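You operate a simulated robot arm through the tools that you are given. There is no shell and no other tool.

You run a simulated robot arm. Do the job below in one go: nothing can be reset, and whatever is moved stays where it is left.

Task
Put things in order on the top of the big counter. At the end: the purple cup from the top of the big counter stands where the purple strap stood; the purple strap from the top of the big counter stands on top of the white full spool; the teal tangle from the top of the big counter is on the brown box (marked "Q27"); the orange bobbin from the top of the big counter is on the blue tin; whatever was shut is shut again. Leave all else as you found it, and nothing knocked over.

The check looks at the end state, three seconds after you hand in, the way a careful person would. Anything else that was tipped, shoved, dropped, spilled or broken makes it a failure.

Robot
A 6-joint arm with a two-finger gripper, fixed in place. Base frame: the origin is at the foot of the arm, x ahead of it, y to its left, z up; the work surface is at about z = 0. Lengths are in cm, angles in rad, forces in N, time in s.
With the tool pointing down near the work surface it reaches from about 24 to 62 cm from the base axis. Its first joint turns from -1.152 to 1.152 rad. Payload 1.37 kg.
The TCP is the grasp point between the finger pads, 2.2 cm short of the fingertips. In the tool frame z runs along the fingers and y along their closing line. The gripper opens to 9.2 cm; its body begins 6.5 cm behind the TCP.
Orientation is told as [roll, pitch, yaw] about the base's x, y, z axes, in that order, counted from this pose: with the fingers straight down and closing along the base's y, the tool's x points along the base's -x, its y along +y and its z along -z.

Tools
- The arm moves only by the tool play_rows. Its argument "targets" is a list of rows, each a list of 2 entries, a list of its own where there are three numbers: the shift along the tool's x, y, z in cm, then the turn, a rotation vector about the tool's x, y, z in rad. In form: [[[x, y, z], [wx, wy, wz]], ...]. A call has 1 to 20 rows; each row shifts and turns the commanded pose from where the row before left it, along the tool's axes as they then stand. "hand" is the gripper command, from -1 (shut) to 1 (fully open), values between in proportion, set as the call begins (left out, the last holds). Rows are played at 5 a second. More than 5 cm and 0.15 rad between two rows, or a gripper value outside its range, and nothing of the call is played. Where a pose cannot be reached the arm comes as near as it can. A force on the tool above 40 N (or 10 N above the force at the start of the call, whichever is more), or a blocked arm, ends the call early, and 0.2 s more pass. Each finger travels about 5.99 cm/s and halts on what it meets, pressing with about 22 N; the grip force reading is that of the motor and also rises with nothing between the fingers. The clock runs only during rows and for 0.2 s after the last one: add rows that do not move to give the fingers time. It gives the time, the measured TCP pose, the force on the tool (base axes), the opening and the grip force at its end, in the units of the frame above (readings bear some noise), with the torque about the TCP (base axes, N m) and any sound that the robot's microphone picked up, and new pictures: "pictures" is both (left out), scene, wrist or none.
- Cameras (640 x 400 px; columns grow to the right, rows downward): "scene" is fixed at [4.62, -45.18, 55.7]; the picture's right is [0.54, -0.84, 0.00], its down [-0.60, -0.39, -0.70] and it looks along [0.59, 0.38, -0.71] (base axes); focal length 305 px, centre (320, 200). "wrist" rides on the gripper at [7.1, 1.9, -10.2] in the tool frame; the picture's right is [-0.26, 0.97, 0.00], its down [-0.75, -0.20, -0.62] and it looks along [-0.60, -0.16, 0.78] (tool axes); focal length 280 px, centre (320, 200). There is no depth. A picture from a camera that has moved, and an enlarged one, comes with that camera's place and axes in the base frame and with its lens. The place of the scene camera against the robot may be out by one fixed shift of up to 1.8 cm in any direction.
- enlarge(camera, box): a new picture of the part [left, top, right, bottom] of that camera's present view, enlarged. The clock stands still meanwhile.
- sign_off(): hands the job in; it is judged then, once.

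Places have to be worked out from the pictures, the camera data and where the tool is seen. Open the gripper and draw the arm clear of the work before you hand the job in, unless the task says otherwise.

The tools are called after "Emit:" as a command line: name --argument value ..., lists and objects as JSON in quotes. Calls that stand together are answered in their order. play_rows: Moves the arm, as the interface text tells. Its arguments: {"type":"object","properties":{"targets":{"type":"array","items":{"type":"array"}},"hand":{"type":"number"},"pictures":{"type":"string","enum":["both","scene","wrist","none"]}},"required":["targets"]} The other tools are called the same way: enlarge (camera, box) takes an enlarged picture of a part of a camera's view; sign_off () hands the job in.

At the start:

```text
t: 0.0
position: [35.23, 1.94, 27.64]
tcp_rot: [-0.002, -0.001, 0.0]
force: [0.5, -0.7, 0.2]
moment: [0.0, -0.01, -0.02]
gripper_width: 9.22
grip_force: 0.1
```

scene: 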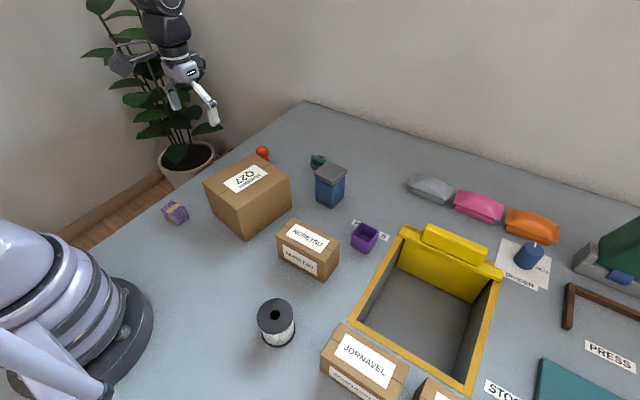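
wrist: 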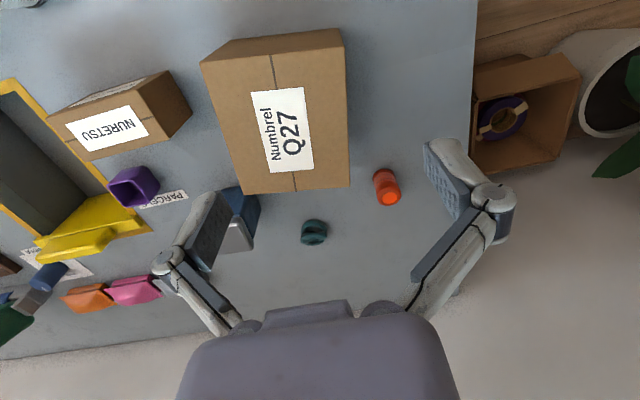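

The scene shows the counter with boxes, a blue tin with a grey lid, a purple cup and a spool. I'll enlarge several regions to identify the objects before I move anything.

Emit:
enlarge --camera "scene" --box '[140, 120, 400, 282]'

Emit:
enlarge --camera "scene" --box '[230, 210, 540, 400]'

Emit:
enlarge --camera "wrist" --box '[0, 60, 320, 260]'

Emit:
enlarge --camera "wrist" --box '[280, 60, 600, 260]'

Emit:
enlarge --camera "scene" --box '[400, 160, 640, 400]'

```text
2.46 times, centred on (270, 201) of scene
camera zoom: at [4.62, -45.18, 55.7], right [0.54, -0.84, 0.0], down [-0.6, -0.39, -0.7], along [0.59, 0.38, -0.71], focal length 752 px, centre (443, 198)
```

zoom: 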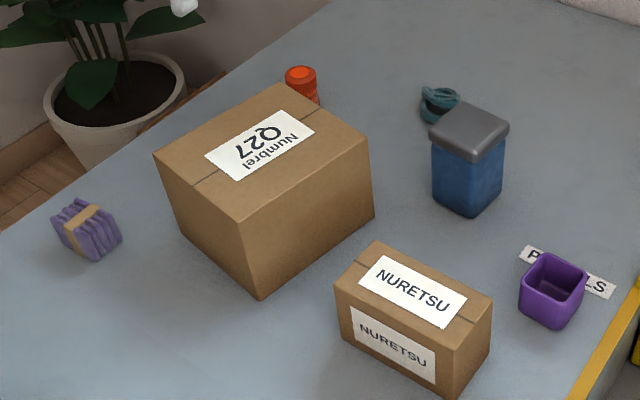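

```text
2.06 times, centred on (385, 305) of scene
camera zoom: at [4.62, -45.18, 55.7], right [0.54, -0.84, 0.0], down [-0.6, -0.39, -0.7], along [0.59, 0.38, -0.71], focal length 630 px, centre (186, -17)
```

zoom: 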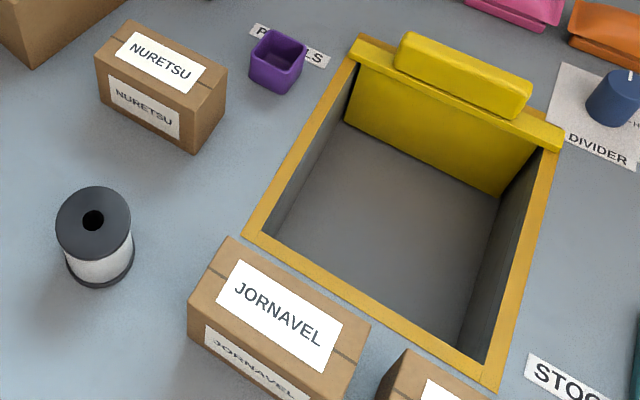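

```text
2.00 times, centred on (160, 160) of wrist
camera zoom: at [28.11, 3.81, 37.85], right [0.26, 0.97, 0.0], down [0.75, -0.2, 0.62], along [0.6, -0.16, -0.78], focal length 561 px, centre (640, 280)
```

zoom: 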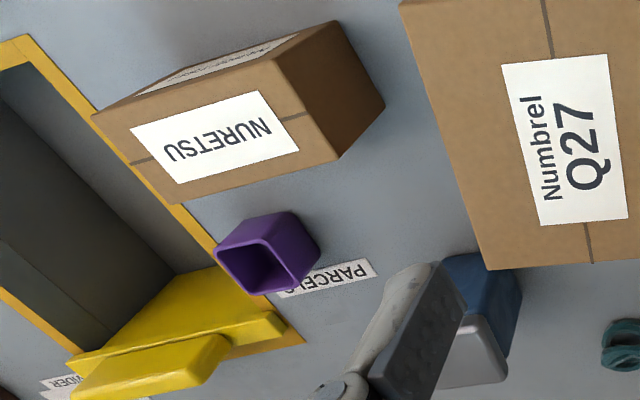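

```text
2.00 times, centred on (440, 160) of wrist
camera zoom: at [28.11, 3.81, 37.85], right [0.26, 0.97, 0.0], down [0.75, -0.2, 0.62], along [0.6, -0.16, -0.78], focal length 561 px, centre (80, 280)
```

zoom: 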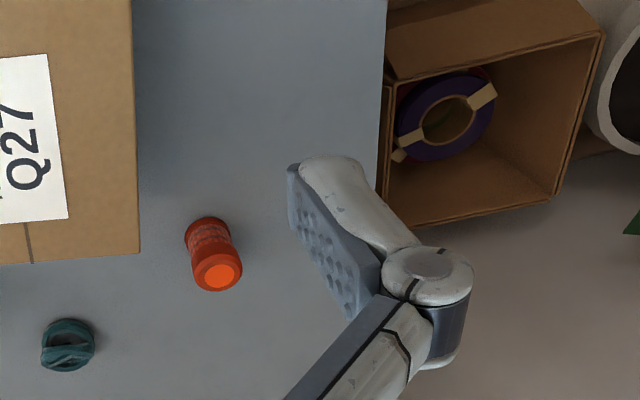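

```text
1.67 times, centred on (520, 280) of scene
camera zoom: at [4.62, -45.18, 55.7], right [0.54, -0.84, 0.0], down [-0.6, -0.39, -0.7], along [0.59, 0.38, -0.71], focal length 509 px, centre (-13, 67)
```

zoom: 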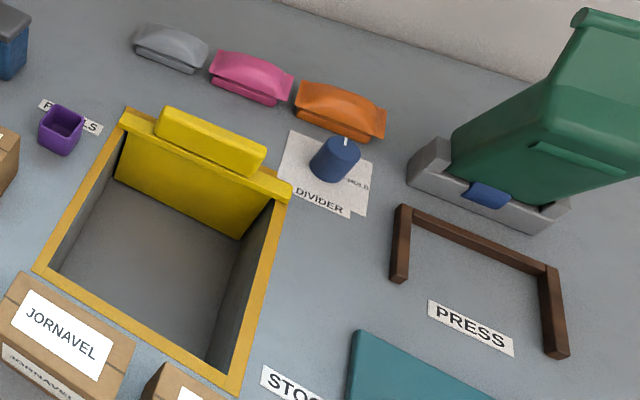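

The targets look like this. The purple strap is the banded bundle near (27, 10.6). The white spool is near (19, -27) and about 6 cm tall, and the purple cup is near (45.5, -31). The tangle is near (63, -7), the bobbin near (56, 7), and the tin near (54.5, -16) with a 7.5 cm top. I'll move above the strap for a closer wrist view.

Emit:
play_rows --targets '[[[2, 2.2, 1], [0, 0, 0]], [[2, 2.2, 1], [0, 0, 0]], [[2, 2.2, 1], [0, 0, 0]], [[2, 2.0, 1], [0, 0, 0]], [[0, 0, 0], [0, 0, 0]]]' --hand 1 --pictures "both"

```text
t: 1.2
position: [27.18, 10.38, 24.02]
tcp_rot: [-0.001, 0.001, 0.001]
force: [0.4, 0.6, -1.3]
moment: [-0.01, 0.01, 0.0]
gripper_width: 9.19
grip_force: 0.1
camera wrist: at [20.04, 12.43, 34.17], right [0.26, 0.96, 0.0], down [0.75, -0.2, 0.62], along [0.6, -0.16, -0.78], focal length 280 px, centre (320, 200)
```

scene: 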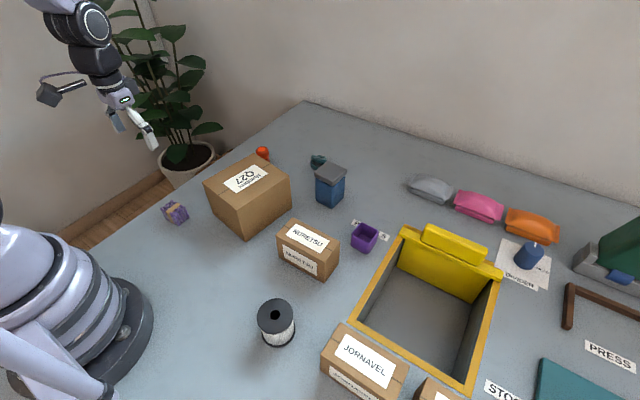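
wrist: 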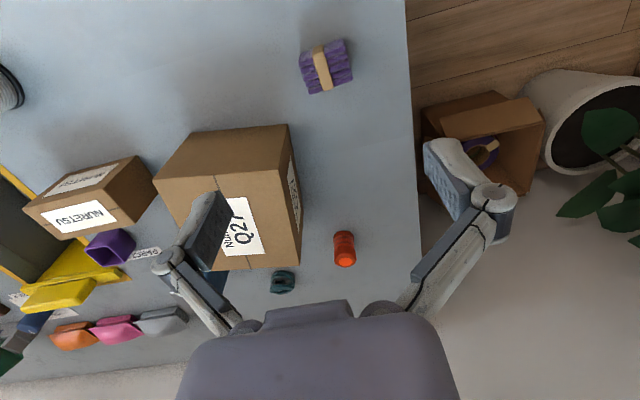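

The strap appears at wrist (325, 67), which I work out to be about (27.7, 10.9). I'll enlarge it to read its orientation and size.

Emit:
enlarge --camera "wrist" --box '[270, 20, 390, 110]'

Emit:
enlarge --camera "wrist" --box '[250, 210, 390, 310]'

Emit:
enlarge --camera "scene" --box '[140, 190, 210, 240]'

```text
4.44 times, centred on (330, 65) of wrist
camera zoom: at [20.04, 12.43, 34.17], right [0.26, 0.96, 0.0], down [0.75, -0.2, 0.62], along [0.6, -0.16, -0.78], focal length 1246 px, centre (276, 800)
```

zoom: 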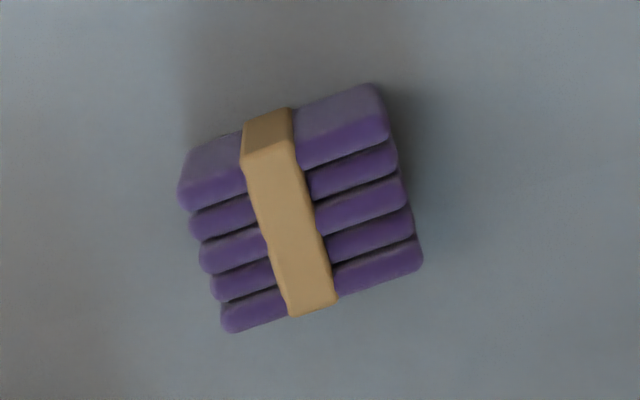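

```text
4.00 times, centred on (320, 260) of wrist
camera zoom: at [20.04, 12.43, 34.17], right [0.26, 0.96, 0.0], down [0.75, -0.2, 0.62], along [0.6, -0.16, -0.78], focal length 1122 px, centre (320, -40)
```

zoom: 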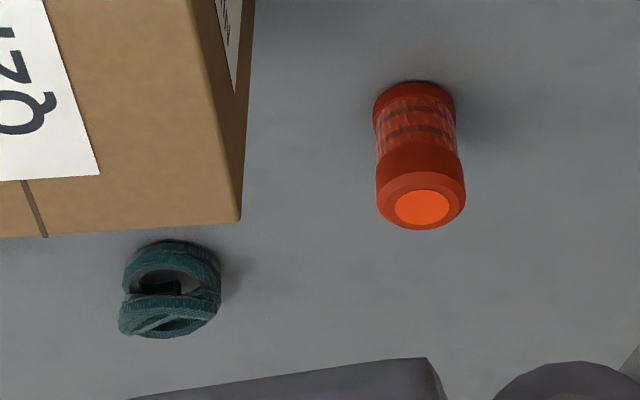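

```text
8.00 times, centred on (175, 215) of scene
camera zoom: at [4.62, -45.18, 55.7], right [0.54, -0.84, 0.0], down [-0.6, -0.39, -0.7], along [0.59, 0.38, -0.71], focal length 2442 px, centre (1480, 80)
```

zoom: 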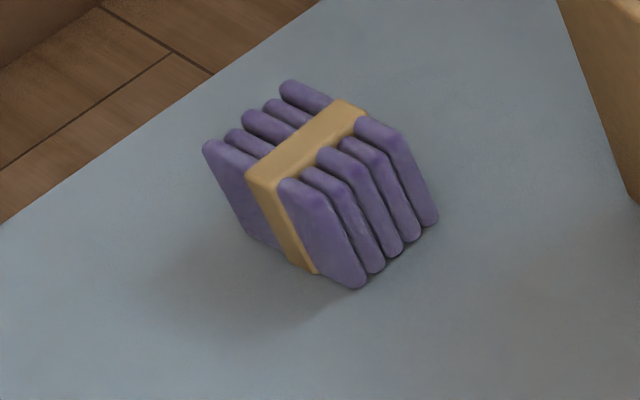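

The strap is about 2.9 × 4.8 × 3.7 cm, centred near (27.75, 11.0), with its long side along y. I'll align and descend partway with the fingers open on both sides.

Emit:
play_rows --targets '[[[-0.29, 0.31, 3.5], [0, 0, 0]], [[-0.28, 0.31, 3.5], [0, 0, 0]], [[0, 0, 3.5], [0, 0, 0]], [[0, 0, 3.5], [0, 0, 0]], [[0, 0, 2.0], [0, 0, 0]], [[0, 0, 0], [0, 0, 0]]]' --hand 1 --pictures "both"

```text
t: 2.6
position: [28.08, 11.29, 7.72]
tcp_rot: [0.0, -0.001, 0.0]
force: [-0.1, 0.3, -0.3]
moment: [-0.04, -0.02, -0.01]
gripper_width: 9.19
grip_force: 0.0
camera wrist: at [20.93, 13.15, 17.84], right [0.26, 0.97, 0.0], down [0.75, -0.2, 0.63], along [0.6, -0.16, -0.78], focal length 280 px, centre (320, 200)
```

scene: 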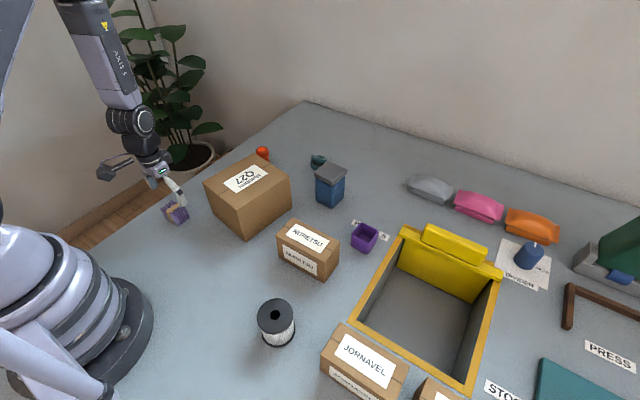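
wrist: 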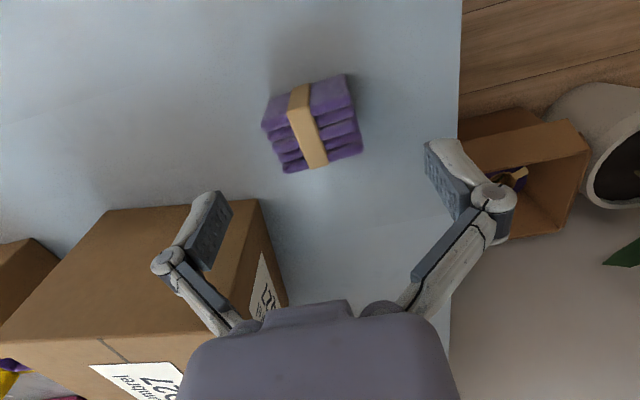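

I'm 4 cm above the strap's top. I'll zoom to fine-align before the final descent.

Emit:
enlarge --camera "wrist" --box '[220, 50, 420, 200]'

```text
2.67 times, centred on (320, 125) of wrist
camera zoom: at [20.93, 13.15, 17.84], right [0.26, 0.97, 0.0], down [0.75, -0.2, 0.63], along [0.6, -0.16, -0.78], focal length 748 px, centre (320, 400)
```

zoom: 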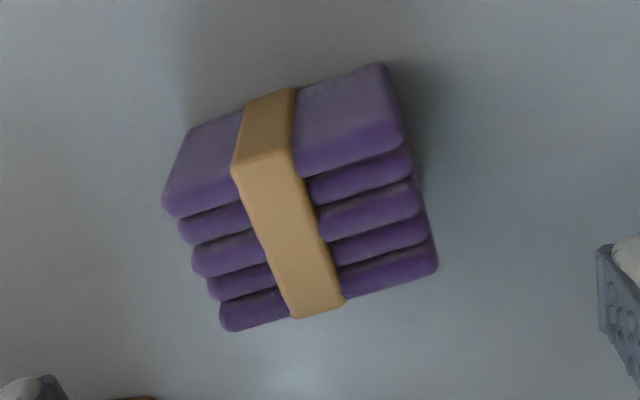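

The height of 3.7 cm and centre of (27.75, 11.03) hold up from this second view. I'll lower to z ≈ 2.9 so the fingertips sit about 0.7 cm above the counter.

Emit:
play_rows --targets '[[[0.14, -0.11, 1.6], [0, 0, 0]], [[0.12, -0.11, 1.6], [0, 0, 0]], [[0, 0, 1.5], [0, 0, 0]], [[0, 0, 0], [0, 0, 0]]]' --hand 1 --pictures "both"

Emit:
play_rows --targets '[[[0, 0, 0], [0, 0, 0]], [[0, 0, 0], [0, 0, 0]], [[0, 0, 0], [0, 0, 0]], [[0, 0, 0], [0, 0, 0]], [[0, 0, 0], [0, 0, 0]]]' --hand -1 --pictures "both"

```text
t: 3.6
position: [27.39, 11.0, 2.94]
tcp_rot: [0.0, 0.0, 0.001]
force: [-0.1, -0.1, 0.6]
moment: [0.0, 0.01, 0.01]
gripper_width: 9.2
grip_force: 0.0
camera wrist: at [20.34, 12.95, 13.12], right [0.26, 0.97, 0.0], down [0.75, -0.2, 0.63], along [0.6, -0.16, -0.78], focal length 280 px, centre (320, 200)
```

scene: 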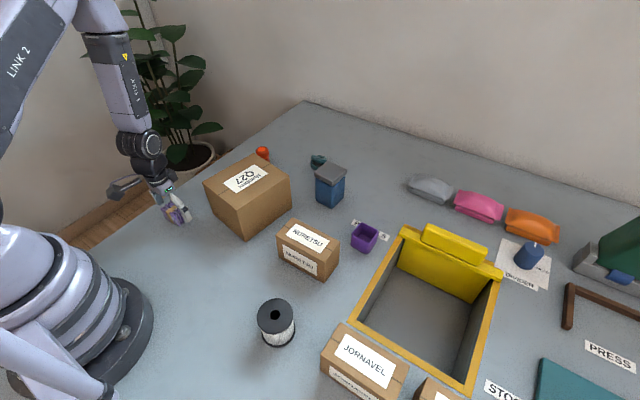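
wrist: 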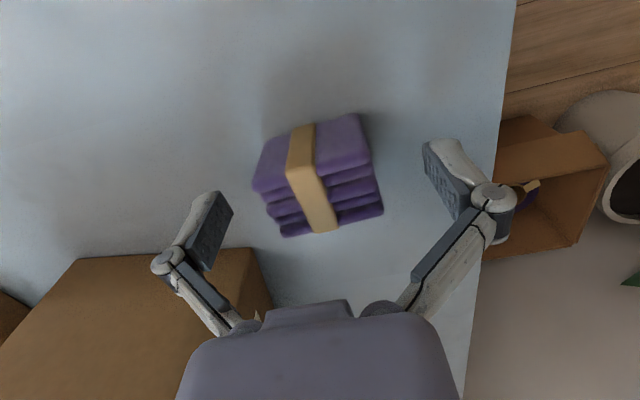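

```text
t: 4.8
position: [27.37, 11.0, 2.91]
tcp_rot: [0.001, 0.0, -0.002]
force: [-0.1, -0.9, 9.8]
moment: [0.0, 0.01, 0.13]
gripper_width: 5.01
grip_force: 22.2
camera wrist: at [20.34, 12.95, 13.16], right [0.26, 0.97, 0.0], down [0.75, -0.2, 0.63], along [0.6, -0.16, -0.78], focal length 280 px, centre (320, 200)
```

scene: 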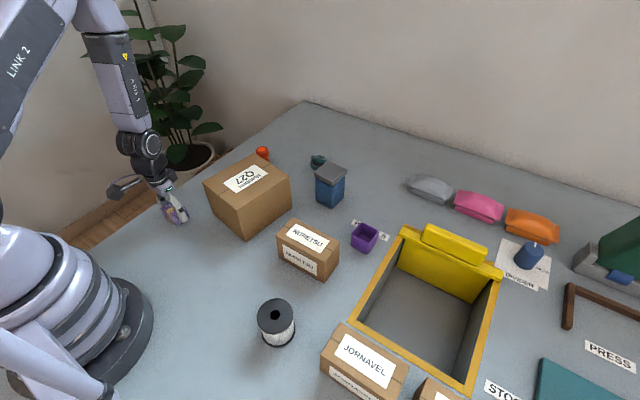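
wrist: 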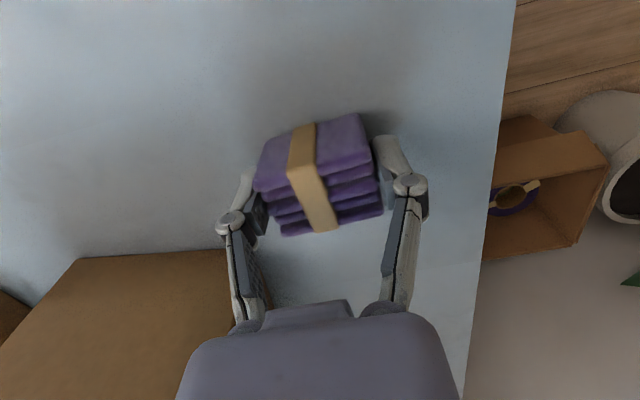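

The strap is held with the opening at 5.0 cm and a 22 N grip. I'll lift it straight up and check that it comes along.

Emit:
play_rows --targets '[[[0, 0, -1.5], [0, 0, 0]], [[0, 0, -3], [0, 0, 0]], [[0, 0, -4], [0, 0, 0]], [[0, 0, -4], [0, 0, 0]], [[0, 0, -4], [0, 0, 0]], [[0, 0, 0], [0, 0, 0]]]' --hand -1 --pictures "both"

```text
t: 6.2
position: [27.36, 11.03, 19.78]
tcp_rot: [0.001, 0.0, -0.001]
force: [0.2, -0.1, -0.7]
moment: [0.06, -0.01, 0.02]
gripper_width: 0.0
grip_force: 21.7
camera wrist: at [20.19, 13.01, 29.96], right [0.26, 0.97, 0.0], down [0.75, -0.2, 0.62], along [0.6, -0.16, -0.78], focal length 280 px, centre (320, 200)
```

scene: 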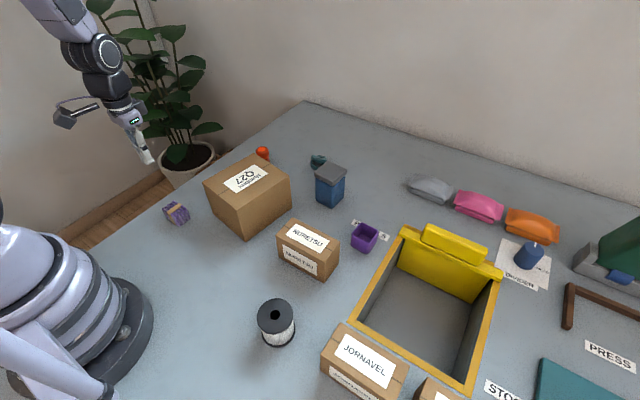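
wrist: 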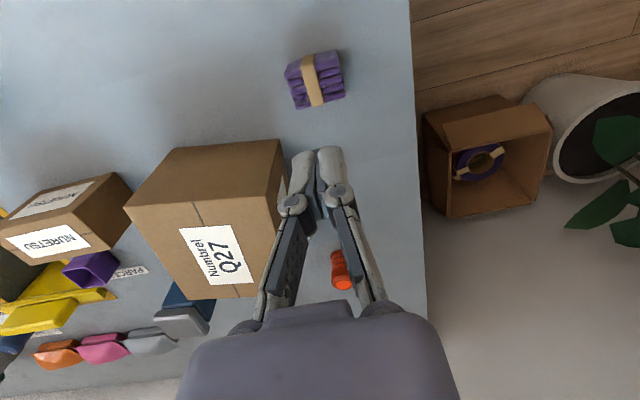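

The gripper closed to zero, so the strap slipped out and stayed behind. I'll look at it closely to see whether it moved.

Emit:
enlarge --camera "wrist" --box '[250, 30, 380, 120]'

Emit:
enlarge --camera "scene" --box '[140, 190, 210, 240]'

```text
4.44 times, centred on (315, 75) of wrist
camera zoom: at [20.19, 13.01, 29.96], right [0.26, 0.97, 0.0], down [0.75, -0.2, 0.62], along [0.6, -0.16, -0.78], focal length 1246 px, centre (342, 756)
```

zoom: 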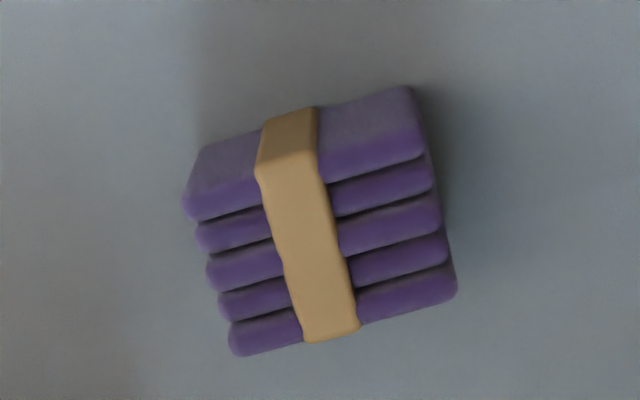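

```text
8.00 times, centred on (175, 215) of scene
camera zoom: at [4.62, -45.18, 55.7], right [0.54, -0.84, 0.0], down [-0.6, -0.39, -0.7], along [0.59, 0.38, -0.71], focal length 2442 px, centre (1480, 80)
```

zoom: 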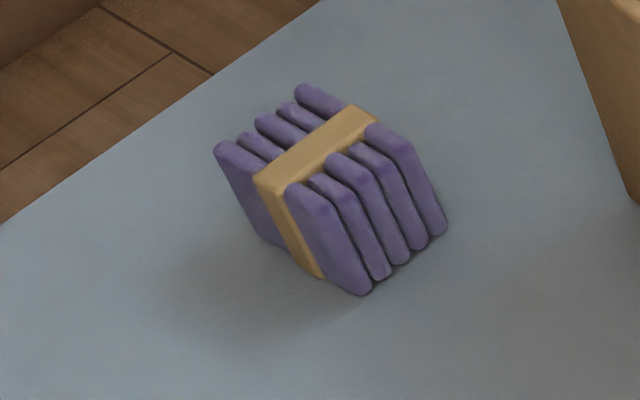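

The strap is still upright and shifted only slightly, to about (27.7, 10.6). Gripping the slab ends wasn't secure, so I'll turn the tool 90° to grip the flat faces across its 2.9 cm thickness. I'll open and rotate up high first.

Emit:
play_rows --targets '[[[0, 0, 0], [0, 0, 0.1428]], [[0, 0, 0], [0, 0, 0.1428]], [[0, 0, 0], [0, 0, 0.1428]], [[0, 0, 0], [0, 0, 0.1428]], [[0, 0, 0], [0, 0, 0.1428]], [[0, 0, 0], [0, 0, 0.1428]], [[0, 0, 0], [0, 0, 0.1428]], [[0, 0, 0], [0, 0, 0.1428]], [[0, 0, 0], [0, 0, 0.1428]], [[0, 0, 0], [0, 0, 0.1428]], [[0, 0, 0], [0, 0, 0.1428]], [[0, 0, 0], [0, 0, 0]], [[0, 0, 0], [0, 0, 0]]]' --hand 1 --pictures "both"

```text
t: 9.0
position: [27.5, 10.82, 19.49]
tcp_rot: [-0.001, -0.001, -1.571]
force: [-0.3, 0.6, -0.1]
moment: [0.01, -0.01, 0.0]
gripper_width: 9.17
grip_force: 0.2
camera wrist: at [29.43, 17.91, 29.69], right [0.96, -0.26, 0.0], down [-0.2, -0.75, 0.62], along [-0.16, -0.6, -0.78], focal length 280 px, centre (320, 200)
```

scene: 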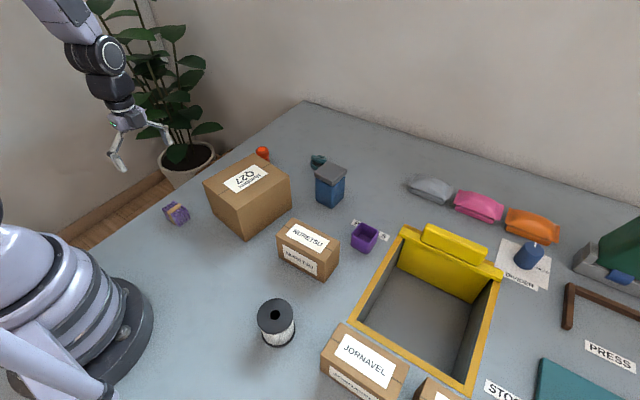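
wrist: 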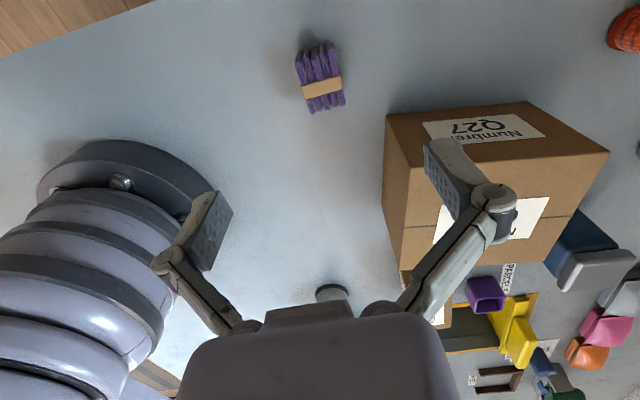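

The rotation went well, with yaw at -1.571. I'll zoom on the strap to get its current centre from this new viewpoint.

Emit:
enlarge --camera "wrist" --box '[260, 30, 390, 120]'

```text
4.44 times, centred on (325, 75) of wrist
camera zoom: at [29.43, 17.91, 29.69], right [0.96, -0.26, 0.0], down [-0.2, -0.75, 0.62], along [-0.16, -0.6, -0.78], focal length 1246 px, centre (298, 756)
```

zoom: 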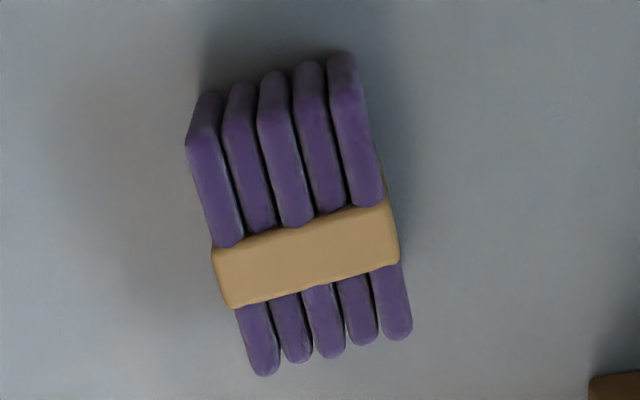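

The strap's top centre is at about (27.6, 10.4), its band spans 3.5 cm in x, and it is aligned with the axes. I'll shift over it and descend with the fingers either side along x.

Emit:
play_rows --targets '[[[-0.2, 0.03, 3.0], [0, 0, 0]], [[-0.2, 0.02, 3.0], [0, 0, 0]], [[0, 0, 3.0], [0, 0, 0]], [[0, 0, 3.0], [0, 0, 0]], [[0, 0, 2.0], [0, 0, 0]], [[0, 0, 1.4], [0, 0, 0]], [[0, 0, 1.3], [0, 0, 0]], [[0, 0, 0], [0, 0, 0]]]' --hand 1 --pictures "wrist"

```text
t: 10.8
position: [27.52, 10.45, 2.87]
tcp_rot: [0.001, 0.0, -1.571]
force: [-0.2, 0.2, 0.2]
moment: [0.01, 0.04, -0.02]
gripper_width: 9.19
grip_force: 0.0
camera wrist: at [29.43, 17.52, 13.0], right [0.97, -0.26, 0.0], down [-0.2, -0.75, 0.62], along [-0.16, -0.6, -0.78], focal length 280 px, centre (320, 200)
```

wrist: 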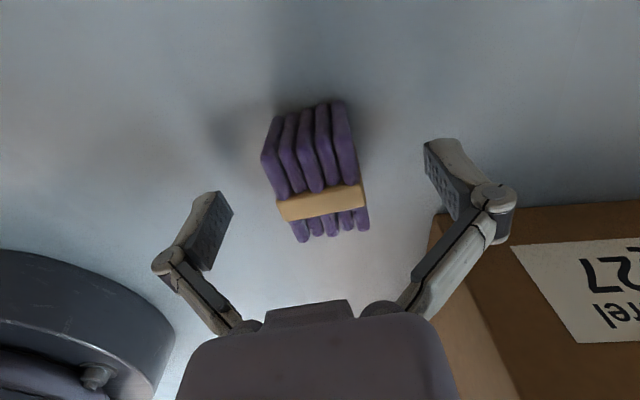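

The strap sits squarely between the open fingers. I'll close on it with hold rows.

Emit:
play_rows --targets '[[[0, 0, 0], [0, 0, 0]], [[0, 0, 0], [0, 0, 0]], [[0, 0, 0], [0, 0, 0]], [[0, 0, 0], [0, 0, 0]], [[0, 0, 0], [0, 0, 0]]]' --hand -1 --pictures "wrist"

```text
t: 12.0
position: [27.5, 10.52, 2.77]
tcp_rot: [-0.001, -0.002, -1.571]
force: [-0.7, -0.6, 7.9]
moment: [0.0, -0.02, 0.04]
gripper_width: 3.51
grip_force: 22.4
camera wrist: at [29.43, 17.52, 13.03], right [0.97, -0.26, 0.0], down [-0.2, -0.75, 0.62], along [-0.16, -0.6, -0.78], focal length 280 px, centre (320, 200)
```

wrist: 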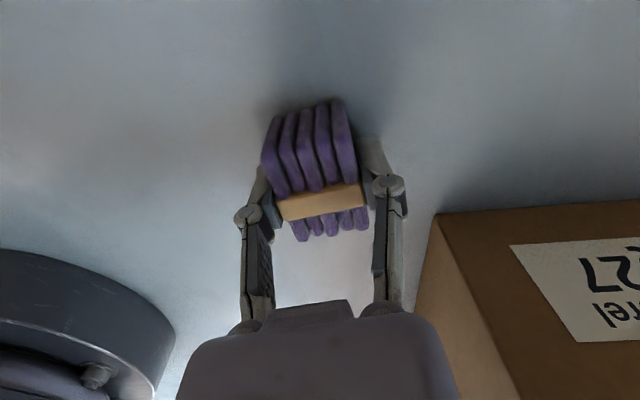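

It's gripped at 3.5 cm across the band. I'll lift slowly with small steps and check.

Emit:
play_rows --targets '[[[0, 0, -0.2], [0, 0, 0]], [[0, 0, -0.3], [0, 0, 0]], [[0, 0, -0.4], [0, 0, 0]], [[0, 0, -0.5], [0, 0, 0]], [[0, 0, -0.6], [0, 0, 0]], [[0, 0, 0], [0, 0, 0]]]' --hand -1 --pictures "both"

```text
t: 13.4
position: [27.53, 10.45, 4.9]
tcp_rot: [0.0, 0.001, -1.571]
force: [-0.2, 0.0, -1.3]
moment: [-0.02, -0.01, -0.02]
gripper_width: 3.53
grip_force: 22.1
camera wrist: at [29.47, 17.53, 15.04], right [0.97, -0.26, 0.0], down [-0.2, -0.75, 0.63], along [-0.16, -0.6, -0.78], focal length 280 px, centre (320, 200)
```

scene: 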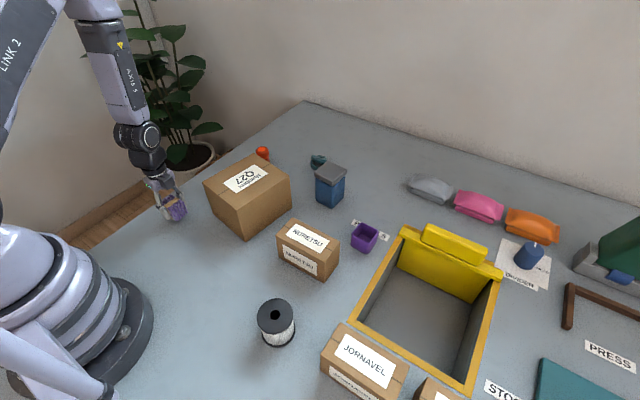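
wrist: 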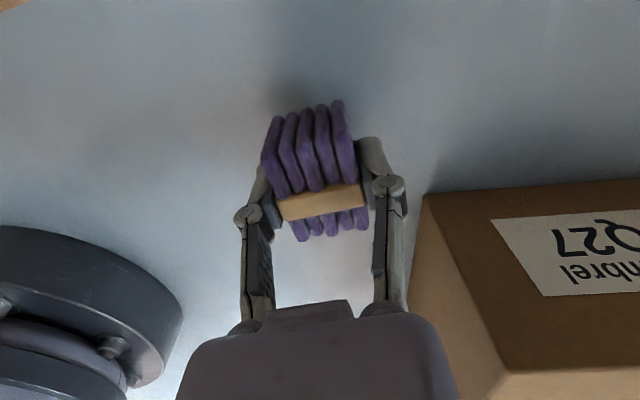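

The strap is up and held steady at width 3.5, weighing about 1 N. I'll continue lifting gently to clear all the boxes.

Emit:
play_rows --targets '[[[0, 0, -0.7], [0, 0, 0]], [[0, 0, -1.0], [0, 0, 0]], [[0, 0, -1.5], [0, 0, 0]], [[0, 0, -2], [0, 0, 0]], [[0, 0, -2], [0, 0, 0]], [[0, 0, -2], [0, 0, 0]], [[0, 0, -1.5], [0, 0, 0]], [[0, 0, -1], [0, 0, 0]], [[0, 0, -0.5], [0, 0, 0]], [[0, 0, 0], [0, 0, 0]]]' --hand -1 --pictures "wrist"

```text
t: 15.6
position: [27.73, 10.51, 17.1]
tcp_rot: [0.0, -0.001, -1.57]
force: [0.0, 0.3, 0.1]
moment: [0.03, 0.0, 0.0]
gripper_width: 3.53
grip_force: 21.4
camera wrist: at [29.54, 17.61, 27.27], right [0.97, -0.26, 0.0], down [-0.2, -0.75, 0.63], along [-0.16, -0.6, -0.78], focal length 280 px, centre (320, 200)
```

wrist: 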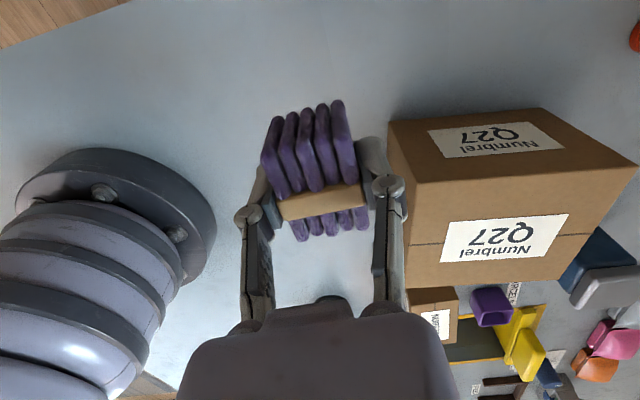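

Still held at z = 17. I'll now carry it over towards the spool, bowing outward around the base.

Emit:
play_rows --targets '[[[-1, 0.2, 0], [0, 0, 0]], [[-2, 0.3, 0], [0, 0, 0]], [[-2.2, 0.3, 0], [0, 0, 0]], [[-2.2, 0.4, 0], [0, 0, 0]], [[-2.2, 0.4, 0], [0, 0, 0]], [[-2.2, 0.4, 0], [0, 0, 0]], [[-2.2, 0.2, 0], [0, 0, 0]], [[-2.2, 0, 0], [0, 0, 0]], [[-2.2, -0.6, 0], [0, 0, 0]], [[-2.2, -1.0, 0], [0, 0, 0]], [[-2.2, -1.2, 0], [0, 0, 0]], [[-2.2, -1.4, 0], [0, 0, 0]], [[-2.2, -1.4, 0], [0, 0, 0]], [[-2.2, -1.2, 0], [0, 0, 0]], [[-1.5, -0.8, 0], [0, 0, 0]], [[-0.8, -0.4, 0], [0, 0, 0]], [[0, 0, 0], [0, 0, 0]]]' --hand -1 --pictures "both"

```text
t: 19.2
position: [21.7, -21.18, 17.09]
tcp_rot: [0.002, 0.001, -1.57]
force: [-0.1, 0.2, -0.7]
moment: [0.03, -0.01, 0.0]
gripper_width: 3.52
grip_force: 21.8
camera wrist: at [23.62, -14.15, 27.23], right [0.97, -0.26, 0.0], down [-0.2, -0.75, 0.62], along [-0.16, -0.6, -0.78], focal length 280 px, centre (320, 200)
```

scene: 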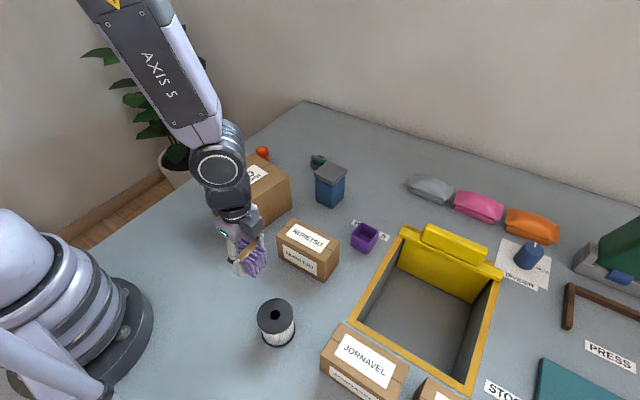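
wrist: 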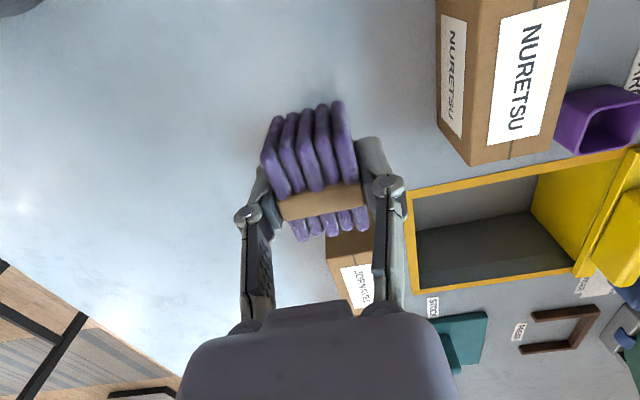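

The strap hides the spool in this wrist view. I'll sidestep in +x so the wrist camera can see the spool and locate its top precisely.

Emit:
play_rows --targets '[[[-0.8, 1, -0.5], [0, 0, 0]], [[-1, 1.5, -0.5], [0, 0, 0]], [[-1, 1.5, -0.5], [0, 0, 0]], [[-1, 1.5, -0.5], [0, 0, 0]], [[-1, 1.5, -0.5], [0, 0, 0]], [[0, 0, 0], [0, 0, 0]]]' --hand -1 --pictures "both"

```text
t: 20.6
position: [28.75, -25.87, 19.54]
tcp_rot: [0.0, -0.002, -1.572]
force: [-0.6, 0.1, -1.0]
moment: [0.0, -0.02, -0.03]
gripper_width: 3.52
grip_force: 21.5
camera wrist: at [30.65, -18.83, 29.82], right [0.97, -0.26, 0.0], down [-0.2, -0.75, 0.62], along [-0.16, -0.6, -0.78], focal length 280 px, centre (320, 200)
```

scene: 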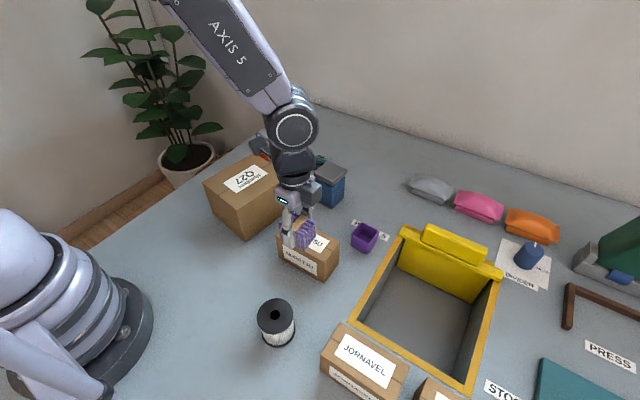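
wrist: 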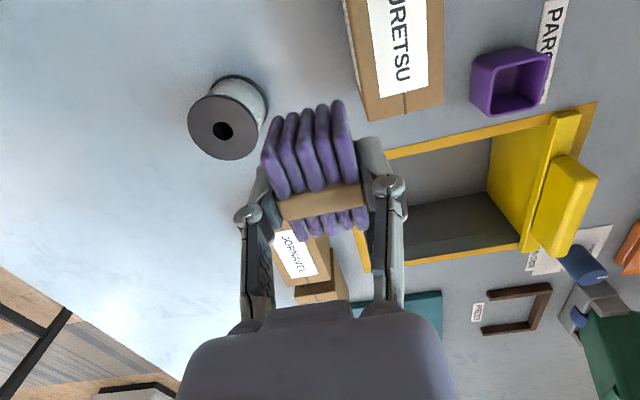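

The spool is now visible. I'll zoom on it for its top centre and height, and on the cup for its geometry.

Emit:
enlarge --camera "wrist" --box '[170, 60, 290, 180]'

Emit:
enlarge --camera "wrist" --box '[450, 20, 600, 140]'

```text
3.33 times, centred on (230, 120) of wrist
camera zoom: at [30.65, -18.83, 29.82], right [0.97, -0.26, 0.0], down [-0.2, -0.75, 0.62], along [-0.16, -0.6, -0.78], focal length 935 px, centre (620, 467)
```

zoom: 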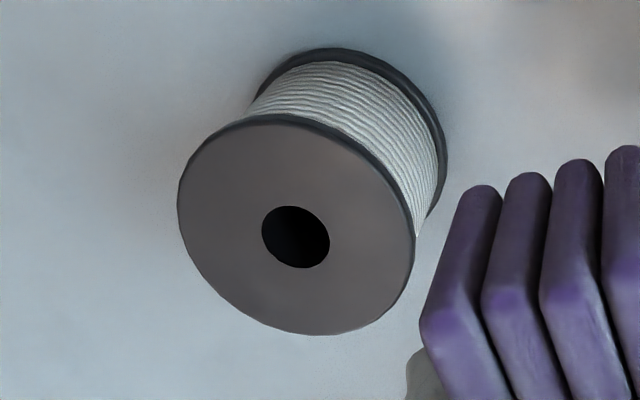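

```text
3.33 times, centred on (525, 80) of wrist
camera zoom: at [30.65, -18.83, 29.82], right [0.97, -0.26, 0.0], down [-0.2, -0.75, 0.62], along [-0.16, -0.6, -0.78], focal length 935 px, centre (-363, 600)
```

zoom: 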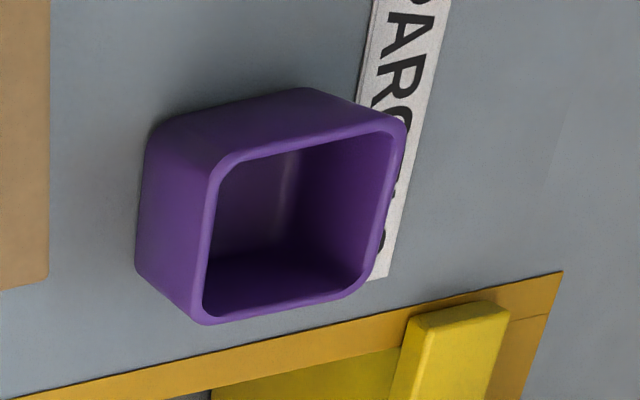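

The spool top is at about (19.4, -26.9) with z ≈ 6.1 and a flange radius of about 3.2 cm, so the strap fits on it. I'll move above it and descend to about 2 cm above contact.

Emit:
play_rows --targets '[[[-0.1, -1.0, 0], [0, 0, 0]], [[-0.15, -1.6, 0], [0, 0, 0]], [[-0.2, -1.8, 0], [0, 0, 0]], [[-0.2, -1.8, 0], [0, 0, 0]], [[-0.2, -1.6, 0], [0, 0, 0]], [[-0.1, -1.0, 0], [0, 0, 0]], [[-0.05, -0.55, 0], [0, 0, 0]], [[0, 0, 1.0], [0, 0, 0]], [[0, 0, 1.5], [0, 0, 0]], [[0, 0, 1.8], [0, 0, 0]], [[0, 0, 1.8], [0, 0, 0]], [[0, 0, 1.2], [0, 0, 0]], [[0, 0, 0.9], [0, 0, 0]], [[0, 0, 0], [0, 0, 0]]]' --hand -1 --pictures "both"

```text
t: 23.6
position: [19.42, -26.86, 11.23]
tcp_rot: [0.0, -0.001, -1.569]
force: [0.2, 0.0, -1.6]
moment: [0.0, 0.0, 0.05]
gripper_width: 3.52
grip_force: 22.3
camera wrist: at [21.42, -19.81, 21.45], right [0.97, -0.26, 0.0], down [-0.2, -0.75, 0.63], along [-0.16, -0.6, -0.78], focal length 280 px, centre (320, 200)
```

scene: 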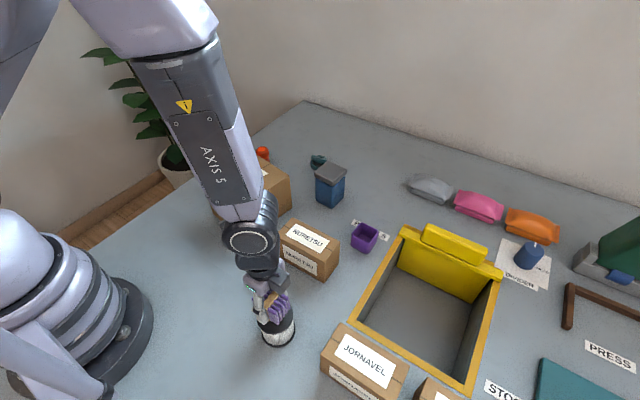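
wrist: 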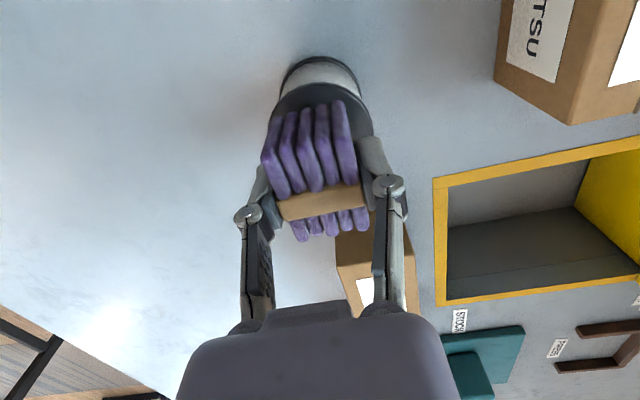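

Emit:
enlarge --camera "wrist" --box '[220, 40, 420, 260]'

Emit:
enlarge --camera "scene" --box '[220, 260, 330, 360]'

```text
1.82 times, centred on (320, 150) of wrist
camera zoom: at [21.42, -19.81, 21.45], right [0.97, -0.26, 0.0], down [-0.2, -0.75, 0.63], along [-0.16, -0.6, -0.78], focal length 510 px, centre (320, 291)
```

zoom: 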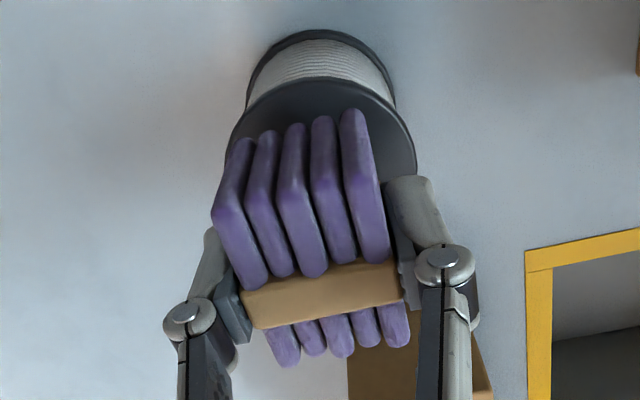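

```text
4.00 times, centred on (275, 310) of scene
camera zoom: at [4.62, -45.18, 55.7], right [0.54, -0.84, 0.0], down [-0.6, -0.39, -0.7], along [0.59, 0.38, -0.71], focal length 1221 px, centre (500, -240)
```

zoom: 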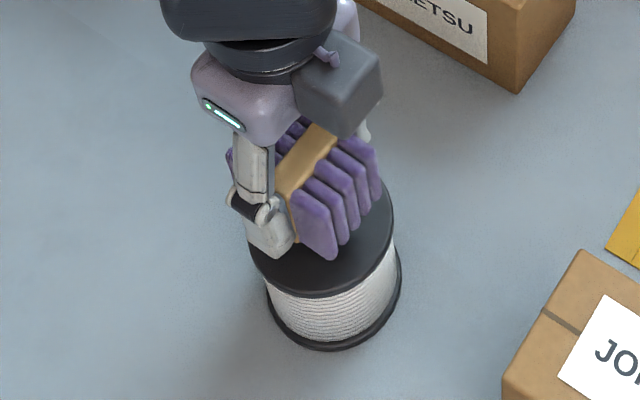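

The strap is centred over the spool within about 1 mm. I'll lower it to just above expected contact, at TCP z of about 9.2.

Emit:
play_rows --targets '[[[-0.1, -0.1, 0.6], [0, 0, 0]], [[0, 0, 0.6], [0, 0, 0]], [[0, 0, 0.4], [0, 0, 0]], [[0, 0, 0.3], [0, 0, 0]], [[0, 0, 0], [0, 0, 0]]]' --hand -1 --pictures "both"

```text
t: 24.8
position: [19.39, -27.19, 9.4]
tcp_rot: [0.0, 0.0, -1.568]
force: [-1.9, 3.6, 23.3]
moment: [0.13, 0.06, 0.01]
gripper_width: 3.57
grip_force: 22.3
camera wrist: at [21.28, -19.97, 19.58], right [0.97, -0.26, 0.0], down [-0.2, -0.75, 0.63], along [-0.16, -0.6, -0.78], focal length 280 px, centre (320, 200)
```

scene: 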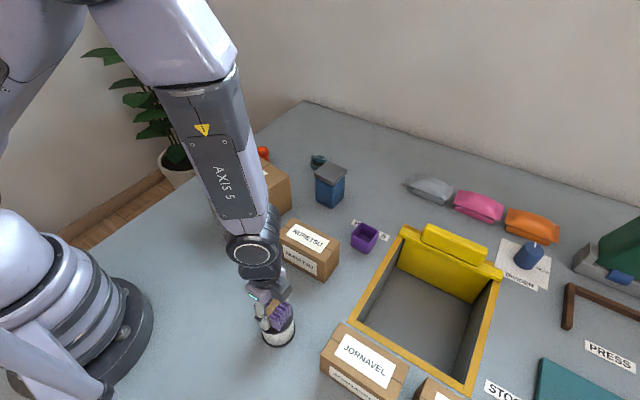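
wrist: 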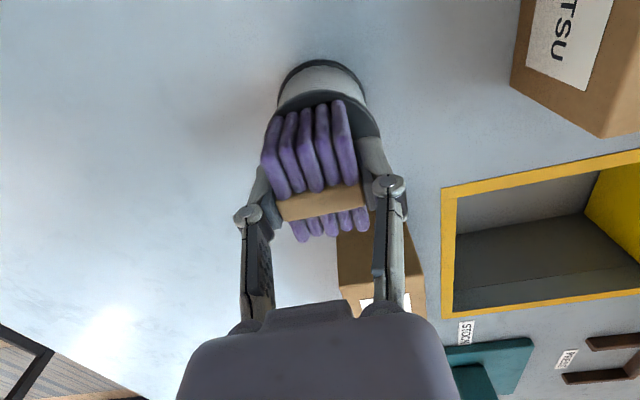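

It's already in contact at TCP z ≈ 9.4 with 23 N upward, so the spool is a bit taller than I estimated. I'll ease back up slightly to relieve the pressure.

Emit:
play_rows --targets '[[[0, 0, -0.1], [0, 0, 0]], [[0, 0, -0.05], [0, 0, 0]], [[0, 0, 0], [0, 0, 0]]]' --hand -1 --pictures "wrist"

Emit:
enlarge --camera "scene" --box '[220, 260, 330, 360]'

```text
t: 25.6
position: [19.26, -27.14, 9.47]
tcp_rot: [0.0, 0.001, -1.57]
force: [0.3, -0.3, -1.2]
moment: [0.01, 0.02, 0.03]
gripper_width: 3.5
grip_force: 21.8
camera wrist: at [21.25, -20.0, 19.66], right [0.97, -0.26, 0.0], down [-0.2, -0.75, 0.62], along [-0.16, -0.6, -0.78], focal length 280 px, centre (320, 200)
```

wrist: 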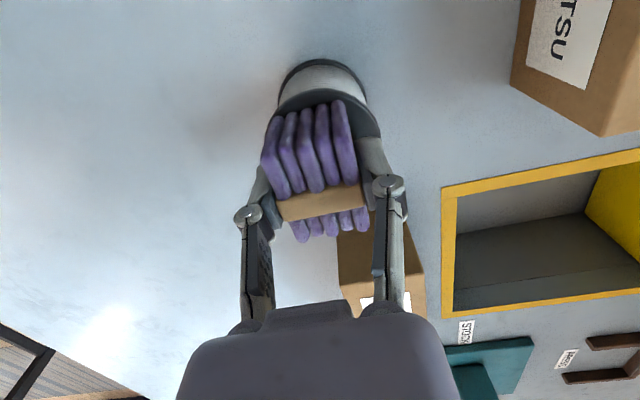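

```text
4.00 times, centred on (275, 310) of scene
camera zoom: at [4.62, -45.18, 55.7], right [0.54, -0.84, 0.0], down [-0.6, -0.39, -0.7], along [0.59, 0.38, -0.71], focal length 1221 px, centre (500, -240)
```

zoom: 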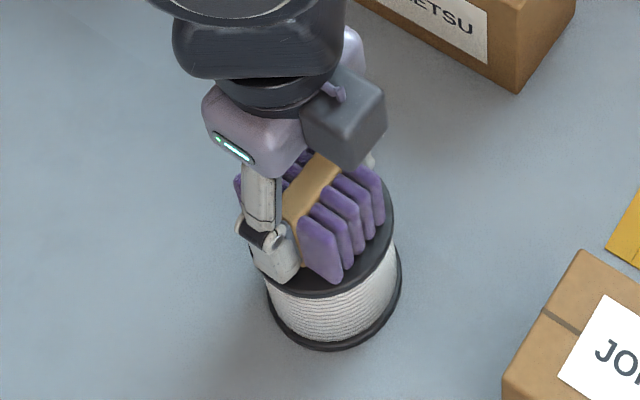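

Emit:
enlarge --camera "wrist" --box '[220, 40, 420, 260]'

```text
1.82 times, centred on (320, 150) of wrist
camera zoom: at [21.25, -20.0, 19.66], right [0.97, -0.26, 0.0], down [-0.2, -0.75, 0.62], along [-0.16, -0.6, -0.78], focal length 510 px, centre (320, 291)
```

zoom: 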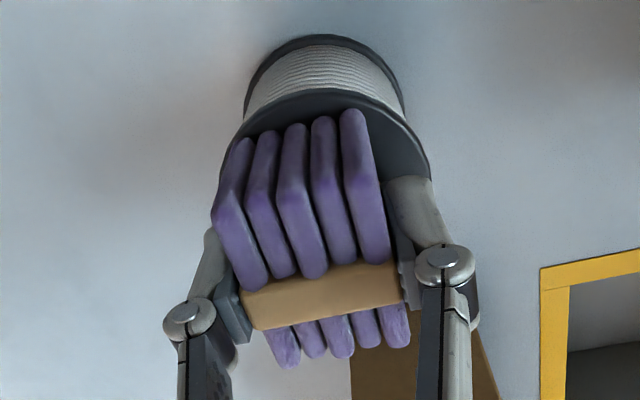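

The strap sits well within the flange, centred near (19.35, -27.0). I'll lower it a hair to contact, then release gently.

Emit:
play_rows --targets '[[[0, 0, 0.07], [0, 0, 0]], [[0, 0, 0], [0, 0, 0]]]' --hand -1 --pictures "none"

Emit:
play_rows --targets '[[[0, 0, 0], [0, 0, 0]], [[0, 0, 0], [0, 0, 0]], [[0, 0, 0], [0, 0, 0]], [[0, 0, 0], [0, 0, 0]]]' --hand 0.4 --pictures "both"

```text
t: 26.2
position: [19.27, -27.06, 9.43]
tcp_rot: [0.001, -0.001, -1.57]
force: [-1.5, 0.3, 0.2]
moment: [0.0, 0.02, -0.01]
gripper_width: 3.53
grip_force: 22.0
```

```text
t: 27.2
position: [19.36, -26.96, 9.37]
tcp_rot: [-0.001, -0.001, -1.57]
force: [0.0, 0.1, -0.2]
moment: [0.03, 0.0, 0.01]
gripper_width: 6.46
grip_force: 0.1
camera wrist: at [21.24, -19.97, 19.64], right [0.97, -0.26, 0.0], down [-0.2, -0.75, 0.62], along [-0.16, -0.6, -0.78], focal length 280 px, centre (320, 200)
```

scene: 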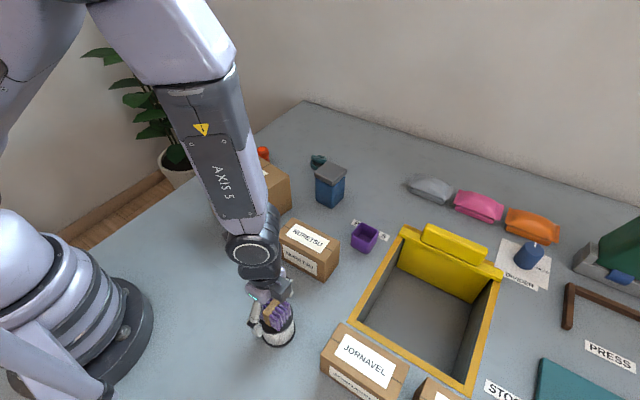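
wrist: 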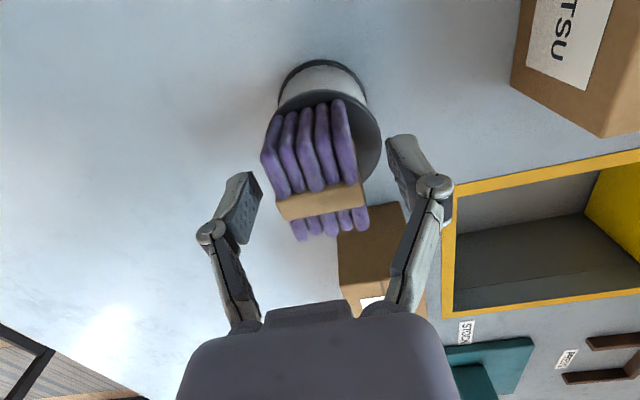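

The strap is released and resting on the spool. I'll raise straight up, clear of it.

Emit:
play_rows --targets '[[[0, 0, -0.5], [0, 0, 0]], [[0, 0, -1.0], [0, 0, 0]], [[0, 0, -1.5], [0, 0, 0]], [[0, 0, -2], [0, 0, 0]], [[0, 0, -3], [0, 0, 0]], [[0, 0, -3], [0, 0, 0]], [[0, 0, 0], [0, 0, 0]]]' --hand 0.4 --pictures "both"

Emit:
enlarge --camera "wrist" --box '[240, 20, 400, 140]'

```text
t: 28.8
position: [19.63, -27.19, 20.14]
tcp_rot: [0.001, 0.001, -1.571]
force: [-0.8, -0.1, -0.3]
moment: [-0.01, -0.01, 0.02]
gripper_width: 6.42
grip_force: 0.0
camera wrist: at [21.57, -20.2, 30.41], right [0.97, -0.26, 0.0], down [-0.2, -0.75, 0.63], along [-0.16, -0.6, -0.78], focal length 280 px, centre (320, 200)
```

scene: 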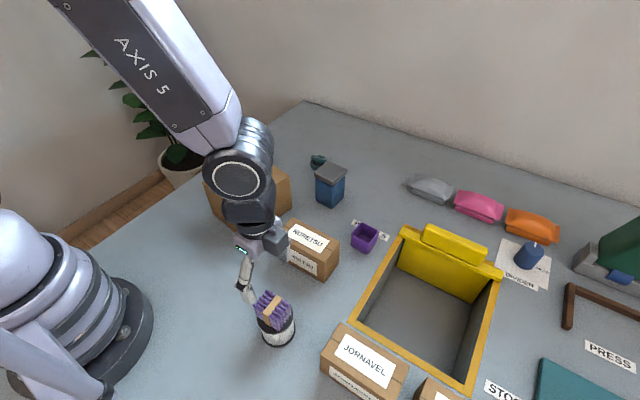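
wrist: 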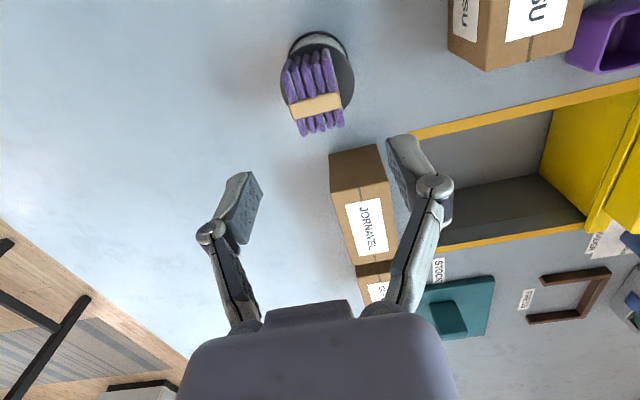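

```text
3.33 times, centred on (320, 80) of wrist
camera zoom: at [21.57, -20.2, 30.41], right [0.97, -0.26, 0.0], down [-0.2, -0.75, 0.63], along [-0.16, -0.6, -0.78], focal length 935 px, centre (320, 600)
```

zoom: 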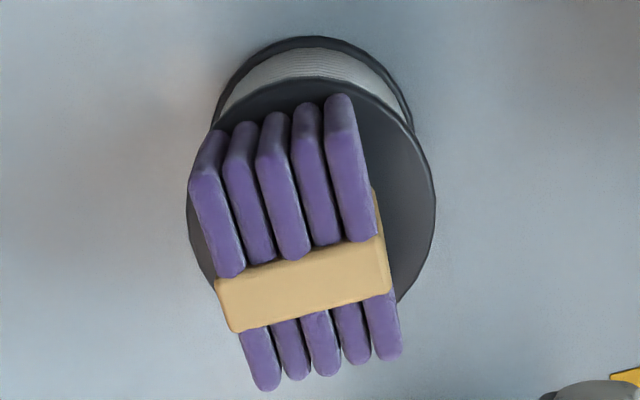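

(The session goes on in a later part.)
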